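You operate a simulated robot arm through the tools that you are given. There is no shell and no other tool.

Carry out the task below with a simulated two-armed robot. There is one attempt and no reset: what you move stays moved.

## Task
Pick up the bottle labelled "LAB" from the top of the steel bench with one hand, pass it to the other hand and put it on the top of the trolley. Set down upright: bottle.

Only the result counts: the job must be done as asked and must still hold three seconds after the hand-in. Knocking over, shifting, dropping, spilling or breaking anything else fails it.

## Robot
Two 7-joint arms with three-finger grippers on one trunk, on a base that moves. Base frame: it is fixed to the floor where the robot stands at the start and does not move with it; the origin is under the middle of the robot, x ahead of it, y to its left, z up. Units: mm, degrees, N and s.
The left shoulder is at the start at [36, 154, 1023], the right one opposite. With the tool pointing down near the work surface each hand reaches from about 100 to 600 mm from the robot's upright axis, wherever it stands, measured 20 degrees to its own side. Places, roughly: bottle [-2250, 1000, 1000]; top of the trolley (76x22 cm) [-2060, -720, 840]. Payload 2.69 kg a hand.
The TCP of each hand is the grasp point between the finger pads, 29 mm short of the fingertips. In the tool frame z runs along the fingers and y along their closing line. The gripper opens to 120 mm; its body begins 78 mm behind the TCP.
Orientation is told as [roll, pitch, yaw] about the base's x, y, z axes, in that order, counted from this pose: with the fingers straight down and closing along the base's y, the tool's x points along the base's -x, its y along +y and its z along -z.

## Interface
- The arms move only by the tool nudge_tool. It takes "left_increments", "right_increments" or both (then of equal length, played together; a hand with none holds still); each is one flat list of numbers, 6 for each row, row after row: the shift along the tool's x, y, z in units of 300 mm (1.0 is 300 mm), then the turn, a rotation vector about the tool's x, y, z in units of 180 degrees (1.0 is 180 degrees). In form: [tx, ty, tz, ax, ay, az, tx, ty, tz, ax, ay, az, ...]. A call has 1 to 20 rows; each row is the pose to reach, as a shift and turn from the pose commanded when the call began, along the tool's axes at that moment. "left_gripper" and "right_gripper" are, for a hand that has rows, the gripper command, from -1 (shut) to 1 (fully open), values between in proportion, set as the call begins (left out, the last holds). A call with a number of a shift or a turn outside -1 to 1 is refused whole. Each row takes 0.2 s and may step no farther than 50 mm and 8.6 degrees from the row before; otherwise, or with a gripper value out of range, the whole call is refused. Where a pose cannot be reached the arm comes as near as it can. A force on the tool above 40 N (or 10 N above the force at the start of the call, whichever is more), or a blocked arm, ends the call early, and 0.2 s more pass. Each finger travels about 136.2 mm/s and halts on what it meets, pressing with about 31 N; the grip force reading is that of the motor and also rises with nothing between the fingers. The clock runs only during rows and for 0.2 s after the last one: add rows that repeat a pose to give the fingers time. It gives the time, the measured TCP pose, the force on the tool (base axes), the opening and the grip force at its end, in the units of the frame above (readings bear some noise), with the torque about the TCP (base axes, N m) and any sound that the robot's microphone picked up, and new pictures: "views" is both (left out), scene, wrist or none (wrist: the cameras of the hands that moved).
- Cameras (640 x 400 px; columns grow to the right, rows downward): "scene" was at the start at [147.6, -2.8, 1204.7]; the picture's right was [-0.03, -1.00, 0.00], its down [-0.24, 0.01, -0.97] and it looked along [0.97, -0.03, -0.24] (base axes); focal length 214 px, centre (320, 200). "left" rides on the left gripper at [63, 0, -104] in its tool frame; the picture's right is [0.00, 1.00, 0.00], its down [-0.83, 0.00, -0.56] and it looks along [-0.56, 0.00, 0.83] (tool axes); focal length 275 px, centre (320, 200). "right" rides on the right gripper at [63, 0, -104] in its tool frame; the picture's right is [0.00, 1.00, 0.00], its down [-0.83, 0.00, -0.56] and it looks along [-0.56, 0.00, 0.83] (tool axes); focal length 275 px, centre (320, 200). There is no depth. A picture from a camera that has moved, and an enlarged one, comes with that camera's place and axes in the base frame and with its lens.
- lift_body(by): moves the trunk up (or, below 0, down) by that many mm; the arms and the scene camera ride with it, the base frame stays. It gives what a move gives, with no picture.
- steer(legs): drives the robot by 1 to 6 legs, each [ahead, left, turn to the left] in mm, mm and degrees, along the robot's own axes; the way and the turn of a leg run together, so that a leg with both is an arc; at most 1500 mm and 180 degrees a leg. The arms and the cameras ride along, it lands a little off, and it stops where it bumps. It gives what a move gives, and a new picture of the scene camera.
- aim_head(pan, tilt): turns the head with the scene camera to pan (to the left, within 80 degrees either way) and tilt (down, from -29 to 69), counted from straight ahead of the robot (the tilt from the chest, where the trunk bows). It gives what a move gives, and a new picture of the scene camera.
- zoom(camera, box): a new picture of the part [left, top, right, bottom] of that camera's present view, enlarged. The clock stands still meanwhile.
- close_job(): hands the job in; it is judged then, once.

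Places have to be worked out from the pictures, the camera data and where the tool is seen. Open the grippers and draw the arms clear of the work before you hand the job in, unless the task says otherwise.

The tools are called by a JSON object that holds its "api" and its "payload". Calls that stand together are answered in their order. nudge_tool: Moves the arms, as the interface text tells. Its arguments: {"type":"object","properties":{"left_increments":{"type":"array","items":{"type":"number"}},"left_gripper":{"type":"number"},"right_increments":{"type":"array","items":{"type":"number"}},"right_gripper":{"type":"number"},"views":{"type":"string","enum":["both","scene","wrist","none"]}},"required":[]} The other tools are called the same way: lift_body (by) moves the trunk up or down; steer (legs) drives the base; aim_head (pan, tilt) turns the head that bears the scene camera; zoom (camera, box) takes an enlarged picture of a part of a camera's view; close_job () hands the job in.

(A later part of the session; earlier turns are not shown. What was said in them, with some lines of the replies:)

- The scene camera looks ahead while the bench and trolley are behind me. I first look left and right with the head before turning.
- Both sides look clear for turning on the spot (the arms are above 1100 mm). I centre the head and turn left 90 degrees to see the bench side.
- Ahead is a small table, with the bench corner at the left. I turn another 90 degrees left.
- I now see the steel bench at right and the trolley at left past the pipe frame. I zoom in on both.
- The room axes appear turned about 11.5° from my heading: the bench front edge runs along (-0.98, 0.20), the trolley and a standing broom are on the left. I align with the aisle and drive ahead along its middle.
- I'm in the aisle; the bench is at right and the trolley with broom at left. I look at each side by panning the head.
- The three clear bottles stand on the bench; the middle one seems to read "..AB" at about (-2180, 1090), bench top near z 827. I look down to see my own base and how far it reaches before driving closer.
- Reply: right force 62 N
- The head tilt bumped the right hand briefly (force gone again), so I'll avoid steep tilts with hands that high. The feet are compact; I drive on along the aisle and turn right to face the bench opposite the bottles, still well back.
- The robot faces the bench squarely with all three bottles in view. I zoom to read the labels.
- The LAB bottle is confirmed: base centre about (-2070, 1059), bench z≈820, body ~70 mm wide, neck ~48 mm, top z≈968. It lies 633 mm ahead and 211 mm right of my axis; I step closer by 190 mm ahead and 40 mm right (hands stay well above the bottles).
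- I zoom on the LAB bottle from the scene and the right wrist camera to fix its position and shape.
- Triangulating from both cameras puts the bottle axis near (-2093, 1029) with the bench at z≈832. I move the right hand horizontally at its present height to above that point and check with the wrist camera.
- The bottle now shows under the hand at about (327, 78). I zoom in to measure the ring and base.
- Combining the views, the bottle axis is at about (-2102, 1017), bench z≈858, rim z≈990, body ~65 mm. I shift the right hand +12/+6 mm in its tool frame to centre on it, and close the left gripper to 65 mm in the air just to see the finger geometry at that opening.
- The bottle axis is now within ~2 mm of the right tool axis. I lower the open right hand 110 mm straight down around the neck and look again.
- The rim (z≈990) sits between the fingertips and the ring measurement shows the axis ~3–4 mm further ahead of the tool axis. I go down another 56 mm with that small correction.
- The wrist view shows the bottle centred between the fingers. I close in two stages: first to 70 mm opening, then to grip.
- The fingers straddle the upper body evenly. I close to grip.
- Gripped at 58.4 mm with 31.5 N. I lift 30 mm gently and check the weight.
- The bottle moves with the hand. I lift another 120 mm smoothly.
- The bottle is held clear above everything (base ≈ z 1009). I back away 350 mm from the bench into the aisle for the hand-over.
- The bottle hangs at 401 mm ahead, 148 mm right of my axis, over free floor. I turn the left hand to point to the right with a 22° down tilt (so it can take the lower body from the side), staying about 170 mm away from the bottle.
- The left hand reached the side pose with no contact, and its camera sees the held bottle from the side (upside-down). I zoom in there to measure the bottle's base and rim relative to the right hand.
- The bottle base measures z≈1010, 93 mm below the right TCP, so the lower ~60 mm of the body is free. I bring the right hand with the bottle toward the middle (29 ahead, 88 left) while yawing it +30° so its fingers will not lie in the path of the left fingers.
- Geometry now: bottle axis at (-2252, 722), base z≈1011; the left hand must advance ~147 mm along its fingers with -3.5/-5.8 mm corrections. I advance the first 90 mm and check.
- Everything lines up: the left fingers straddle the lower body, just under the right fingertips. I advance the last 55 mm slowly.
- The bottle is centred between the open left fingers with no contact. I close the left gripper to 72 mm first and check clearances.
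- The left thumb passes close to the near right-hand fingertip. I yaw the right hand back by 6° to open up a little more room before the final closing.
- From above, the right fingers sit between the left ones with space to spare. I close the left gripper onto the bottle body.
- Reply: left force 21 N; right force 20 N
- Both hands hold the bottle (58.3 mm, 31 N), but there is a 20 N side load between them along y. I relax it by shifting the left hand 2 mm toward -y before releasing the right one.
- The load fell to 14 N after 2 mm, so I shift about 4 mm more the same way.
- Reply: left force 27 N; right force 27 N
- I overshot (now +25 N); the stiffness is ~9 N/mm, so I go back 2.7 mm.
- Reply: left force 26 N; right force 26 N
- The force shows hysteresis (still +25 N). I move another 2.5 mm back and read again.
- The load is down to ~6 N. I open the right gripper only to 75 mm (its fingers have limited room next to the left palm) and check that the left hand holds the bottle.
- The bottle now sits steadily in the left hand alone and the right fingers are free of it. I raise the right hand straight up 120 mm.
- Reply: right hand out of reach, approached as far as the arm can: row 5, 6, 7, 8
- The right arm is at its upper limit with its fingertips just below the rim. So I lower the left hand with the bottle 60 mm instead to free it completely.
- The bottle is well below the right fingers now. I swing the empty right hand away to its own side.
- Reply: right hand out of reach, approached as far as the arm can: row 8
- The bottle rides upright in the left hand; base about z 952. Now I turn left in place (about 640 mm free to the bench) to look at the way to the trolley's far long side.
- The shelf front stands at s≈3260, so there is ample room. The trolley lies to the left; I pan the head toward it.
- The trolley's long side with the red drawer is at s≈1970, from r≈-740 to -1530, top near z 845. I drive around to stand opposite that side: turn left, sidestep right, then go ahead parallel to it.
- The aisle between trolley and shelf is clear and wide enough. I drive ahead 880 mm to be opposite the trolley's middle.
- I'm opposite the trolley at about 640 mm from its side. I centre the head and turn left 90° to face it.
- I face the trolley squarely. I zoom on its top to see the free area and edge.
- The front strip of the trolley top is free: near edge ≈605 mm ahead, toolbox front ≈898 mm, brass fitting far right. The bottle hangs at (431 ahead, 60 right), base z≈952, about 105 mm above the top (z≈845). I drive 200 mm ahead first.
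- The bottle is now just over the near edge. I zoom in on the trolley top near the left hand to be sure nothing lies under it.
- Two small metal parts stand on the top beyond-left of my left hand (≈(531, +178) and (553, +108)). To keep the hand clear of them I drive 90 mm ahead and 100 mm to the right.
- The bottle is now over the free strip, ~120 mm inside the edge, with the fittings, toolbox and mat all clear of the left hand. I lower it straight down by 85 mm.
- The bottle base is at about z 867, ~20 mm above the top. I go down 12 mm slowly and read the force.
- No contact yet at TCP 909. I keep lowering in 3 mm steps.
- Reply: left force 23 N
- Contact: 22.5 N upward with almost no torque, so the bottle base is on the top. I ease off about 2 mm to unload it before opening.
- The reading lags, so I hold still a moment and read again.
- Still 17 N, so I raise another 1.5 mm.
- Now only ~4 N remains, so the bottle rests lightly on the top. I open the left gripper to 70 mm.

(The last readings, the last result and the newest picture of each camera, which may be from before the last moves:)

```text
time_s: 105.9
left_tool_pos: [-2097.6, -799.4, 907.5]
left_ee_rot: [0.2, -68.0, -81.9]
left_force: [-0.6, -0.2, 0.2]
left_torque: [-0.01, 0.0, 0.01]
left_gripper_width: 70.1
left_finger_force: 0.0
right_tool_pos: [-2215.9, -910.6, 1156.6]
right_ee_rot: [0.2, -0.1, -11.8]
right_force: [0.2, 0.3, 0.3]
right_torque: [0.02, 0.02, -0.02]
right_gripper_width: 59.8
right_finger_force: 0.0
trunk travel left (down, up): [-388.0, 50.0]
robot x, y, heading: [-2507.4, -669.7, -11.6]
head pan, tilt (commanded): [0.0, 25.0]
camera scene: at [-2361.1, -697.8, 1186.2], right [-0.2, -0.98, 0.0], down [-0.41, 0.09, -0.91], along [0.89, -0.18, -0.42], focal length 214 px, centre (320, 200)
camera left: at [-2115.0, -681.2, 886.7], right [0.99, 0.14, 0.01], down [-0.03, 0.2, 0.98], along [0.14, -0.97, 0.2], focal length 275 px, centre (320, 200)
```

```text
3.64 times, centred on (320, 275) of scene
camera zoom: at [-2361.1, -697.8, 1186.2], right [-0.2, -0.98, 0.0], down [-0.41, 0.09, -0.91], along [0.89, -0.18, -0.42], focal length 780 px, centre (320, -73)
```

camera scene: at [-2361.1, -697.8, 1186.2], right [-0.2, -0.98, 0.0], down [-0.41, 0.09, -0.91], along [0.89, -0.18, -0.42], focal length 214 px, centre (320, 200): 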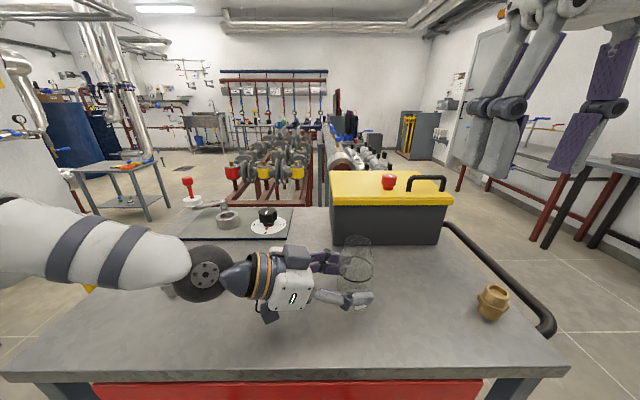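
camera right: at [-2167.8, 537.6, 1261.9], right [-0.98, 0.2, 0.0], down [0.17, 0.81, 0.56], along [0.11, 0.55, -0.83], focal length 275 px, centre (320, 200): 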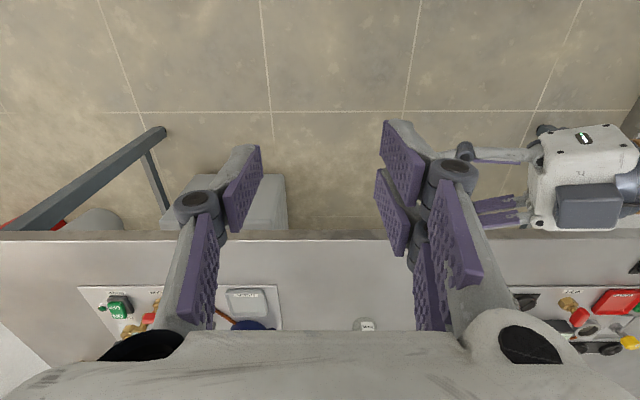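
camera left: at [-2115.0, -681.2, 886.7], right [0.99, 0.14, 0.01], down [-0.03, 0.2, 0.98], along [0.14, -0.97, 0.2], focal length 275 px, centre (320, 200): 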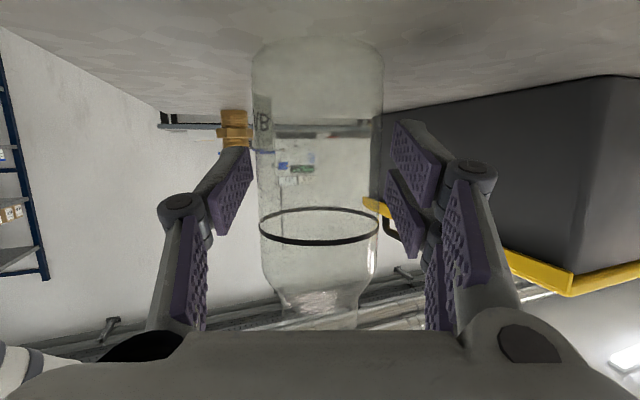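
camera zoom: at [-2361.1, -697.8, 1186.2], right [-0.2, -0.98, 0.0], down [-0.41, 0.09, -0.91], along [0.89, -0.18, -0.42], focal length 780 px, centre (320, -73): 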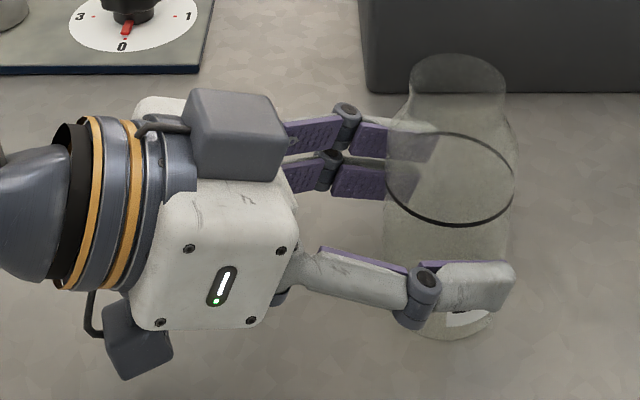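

The bottle stands upright and free between the pads. I open wider to 96 mm, then draw the left hand back along its fingers.

{"api": "nudge_tool", "payload": {"left_increments": [0, 0, 0, 0, 0, 0, 0, 0, 0, 0, 0, 0], "left_gripper": 0.6, "views": "none"}}

{"api": "nudge_tool", "payload": {"left_increments": [0, 0, -0.03, 0, 0, 0, 0, 0, -0.07, 0, 0, 0, 0, 0, -0.12, 0, 0, 0, 0, 0, -0.17, 0, 0, 0, 0, 0, -0.22, 0, 0, 0, 0, 0, -0.27, 0, 0, 0, 0, 0, -0.32, 0, 0, 0, 0, 0, -0.37, 0, 0, 0, 0, 0, -0.4, 0, 0, 0], "views": "both"}}

```text
time_s: 106.5
left_tool_pos: [-2098.1, -799.3, 908.0]
left_ee_rot: [0.0, -68.0, -81.8]
left_force: [0.0, -0.1, 0.0]
left_torque: [0.02, 0.01, 0.01]
left_gripper_width: 96.3
left_finger_force: 0.1
right_tool_pos: [-2216.7, -910.8, 1157.7]
right_ee_rot: [0.1, -0.1, -11.6]
right_force: [0.3, -0.2, 0.4]
right_torque: [-0.01, 0.01, 0.02]
right_gripper_width: 60.0
right_finger_force: 0.2
trunk travel left (down, up): [-388.0, 50.0]
robot x, y, heading: [-2503.3, -666.8, -11.8]
head pan, tilt (commanded): [0.0, 25.0]
```

```text
time_s: 108.5
left_tool_pos: [-2114.4, -688.8, 951.3]
left_ee_rot: [0.2, -68.0, -81.9]
left_force: [-0.3, 0.1, -0.5]
left_torque: [0.02, -0.04, -0.01]
left_gripper_width: 95.9
left_finger_force: 0.0
right_tool_pos: [-2217.9, -910.3, 1157.0]
right_ee_rot: [0.2, -0.1, -11.6]
right_force: [-0.9, -0.1, -0.4]
right_torque: [0.02, -0.02, 0.0]
right_gripper_width: 60.1
right_finger_force: 0.1
trunk travel left (down, up): [-388.0, 50.0]
robot x, y, heading: [-2501.5, -669.3, -11.9]
head pan, tilt (commanded): [0.0, 25.0]
camera scene: at [-2361.1, -697.8, 1186.2], right [-0.2, -0.98, 0.0], down [-0.41, 0.09, -0.91], along [0.89, -0.18, -0.42], focal length 214 px, centre (320, 200)
camera left: at [-2131.4, -571.2, 931.7], right [0.99, 0.14, 0.01], down [-0.03, 0.2, 0.98], along [0.14, -0.97, 0.2], focal length 275 px, centre (320, 200)
```

scene: 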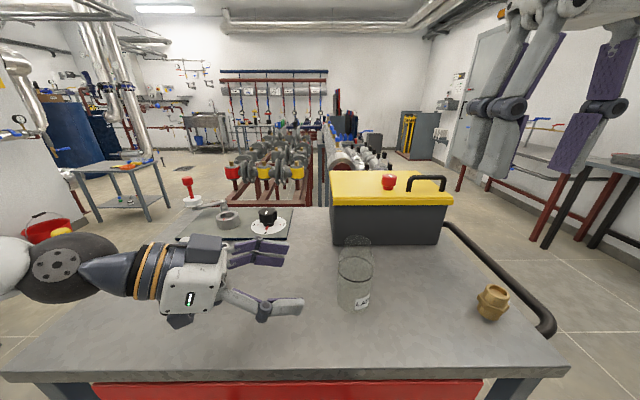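
left: 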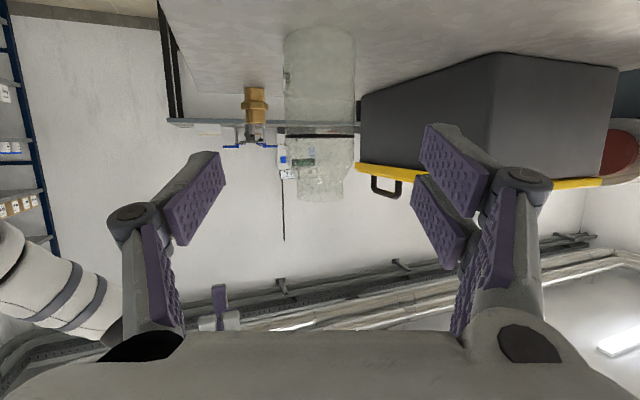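

The bottle stands upright by itself on the trolley. I raise the left hand 120 mm straight up to clear everything.

{"api": "nudge_tool", "payload": {"left_increments": [-0.0464, 0, -0.0187, 0, 0, 0, -0.1082, 0, -0.0437, 0, 0, 0, -0.17, 0, -0.0687, 0, 0, 0, -0.2318, 0, -0.0936, 0, 0, 0, -0.2936, 0, -0.1186, 0, 0, 0, -0.3554, 0, -0.1436, 0, 0, 0, -0.3708, 0, -0.1498, 0, 0, 0], "views": "scene"}}

{"api": "zoom", "payload": {"camera": "scene", "box": [280, 200, 440, 330]}}

```text
time_s: 110.1
left_tool_pos: [-2114.0, -689.6, 1072.4]
left_ee_rot: [0.2, -68.1, -81.7]
left_force: [-0.1, -0.1, -0.1]
left_torque: [0.01, 0.0, -0.01]
left_gripper_width: 96.0
left_finger_force: 0.1
right_tool_pos: [-2217.0, -911.3, 1157.4]
right_ee_rot: [0.0, -0.1, -11.7]
right_force: [1.0, 0.1, 0.2]
right_torque: [0.01, -0.02, 0.01]
right_gripper_width: 60.0
right_finger_force: 0.1
trunk travel left (down, up): [-388.0, 50.0]
robot x, y, heading: [-2502.4, -669.1, -11.8]
head pan, tilt (commanded): [0.0, 25.0]
camera scene: at [-2361.0, -697.8, 1186.2], right [-0.2, -0.98, 0.0], down [-0.41, 0.09, -0.91], along [0.89, -0.18, -0.42], focal length 214 px, centre (320, 200)
```

scene: 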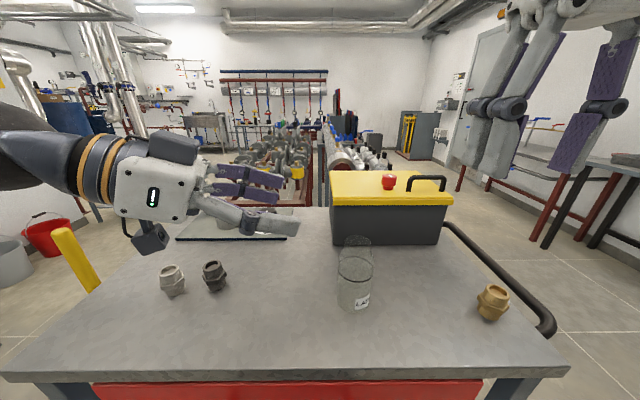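

```text
3.08 times, centred on (360, 265) of scene
camera zoom: at [-2361.0, -697.8, 1186.2], right [-0.2, -0.98, 0.0], down [-0.41, 0.09, -0.91], along [0.89, -0.18, -0.42], focal length 660 px, centre (197, 0)
```

zoom: 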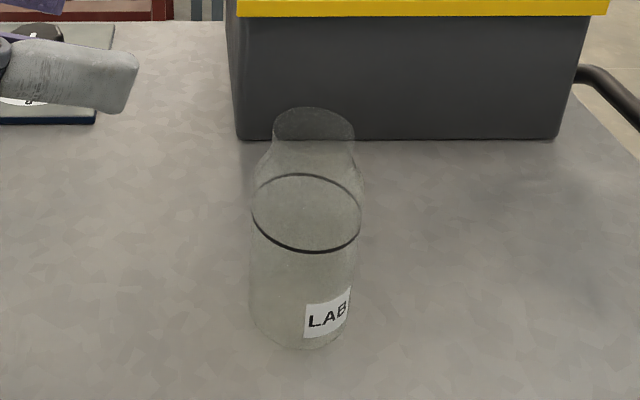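

Bottle, fittings and toolbox are undisturbed. I back the robot away 280 mm.

{"api": "steer", "payload": {"legs": [[-280, 0, 0]]}}

{"api": "nudge_tool", "payload": {"left_increments": [0, 0, 0, 0, 0, 0, 0, 0, 0, 0, 0, 0, 0, 0, 0, 0, 0, 0], "right_increments": [0, 0, 0, 0, 0, 0, 0, 0, 0, 0, 0, 0, 0, 0, 0, 0, 0, 0], "left_gripper": 1, "right_gripper": 1, "views": "scene"}}

{"api": "zoom", "payload": {"camera": "scene", "box": [160, 120, 500, 320]}}

```text
time_s: 112.1
left_tool_pos: [-2386.1, -633.4, 1072.0]
left_ee_rot: [0.2, -68.0, -81.9]
left_force: [0.0, -0.4, -0.6]
left_torque: [0.02, -0.01, 0.02]
left_gripper_width: 95.9
left_finger_force: 0.0
right_tool_pos: [-2488.5, -854.3, 1158.1]
right_ee_rot: [0.1, -0.1, -11.7]
right_force: [-1.0, -0.4, 0.5]
right_torque: [0.0, -0.01, -0.01]
right_gripper_width: 59.9
right_finger_force: 0.1
trunk travel left (down, up): [-388.0, 50.0]
robot x, y, heading: [-2772.8, -612.8, -11.5]
head pan, tilt (commanded): [0.0, 25.0]
camera scene: at [-2632.9, -641.6, 1186.3], right [-0.2, -0.98, 0.0], down [-0.41, 0.09, -0.91], along [0.89, -0.18, -0.42], focal length 214 px, centre (320, 200)
```

scene: 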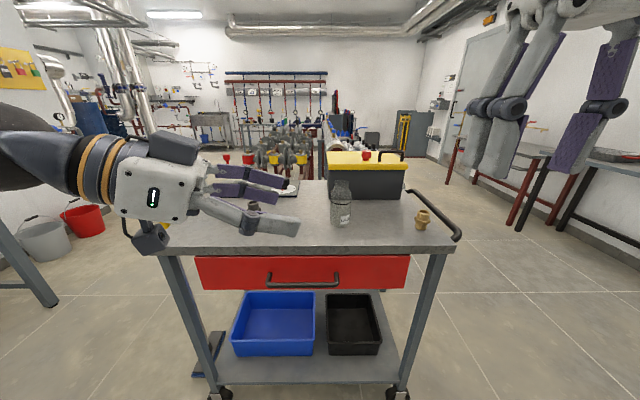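

```text
time_s: 112.9
left_tool_pos: [-2385.5, -633.6, 1072.2]
left_ee_rot: [0.0, -68.0, -81.8]
left_force: [-0.2, -0.4, 0.3]
left_torque: [-0.02, 0.03, 0.0]
left_gripper_width: 119.8
left_finger_force: 0.1
right_tool_pos: [-2489.2, -854.8, 1158.1]
right_ee_rot: [0.2, -0.1, -11.7]
right_force: [-0.2, 1.8, -0.1]
right_torque: [0.01, -0.02, 0.01]
right_gripper_width: 119.9
right_finger_force: 0.2
trunk travel left (down, up): [-388.0, 50.0]
robot x, y, heading: [-2775.9, -610.1, -11.9]
head pan, tilt (commanded): [0.0, 25.0]
camera scene: at [-2632.3, -641.7, 1186.2], right [-0.2, -0.98, 0.0], down [-0.41, 0.09, -0.91], along [0.89, -0.18, -0.42], focal length 214 px, centre (320, 200)
```

scene: 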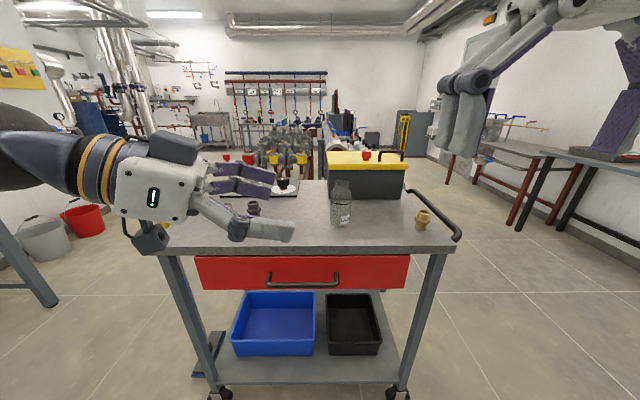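

```text
1.88 times, centred on (330, 220) of scene
camera zoom: at [-2632.3, -641.7, 1186.2], right [-0.2, -0.98, 0.0], down [-0.41, 0.09, -0.91], along [0.89, -0.18, -0.42], focal length 404 px, centre (301, 162)
```

zoom: 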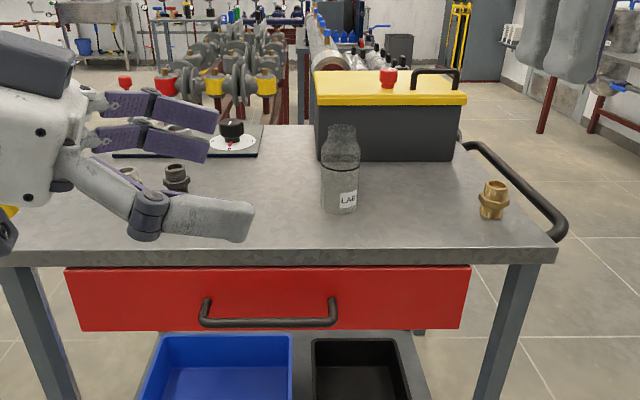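

The LAB bottle stands upright on the trolley top, nothing else has been touched, both grippers are open and the arms are clear. I hand the job in.

{"api": "close_job", "payload": {}}

```text
The job is handed in.
```

The LAB bottle is standing upright on the trolley top, and I have handed the job in. I have no verdict on it yet.

- **Pick and pass:** the right hand lifted the bottle from the bench and passed it to the left hand in mid-air over clear floor. The left hand then set it down.
- **Placement:** the bottle sits in the clear strip nearest the robot, about 120 mm in from the trolley edge. It stands clear of the toolbox, the mat and the metal fittings.
- **Other objects:** nothing else appeared moved or knocked over in the pictures. The broom's base was still in place, but its handle was hidden behind the left hand in the last view.
- **Bumps:** the head touched the right hand once early on, while I was tilting it down to look at the base. That was before the bottle was picked up.
- **Finish:** both grippers are open, and the robot has backed 280 mm away from the trolley.
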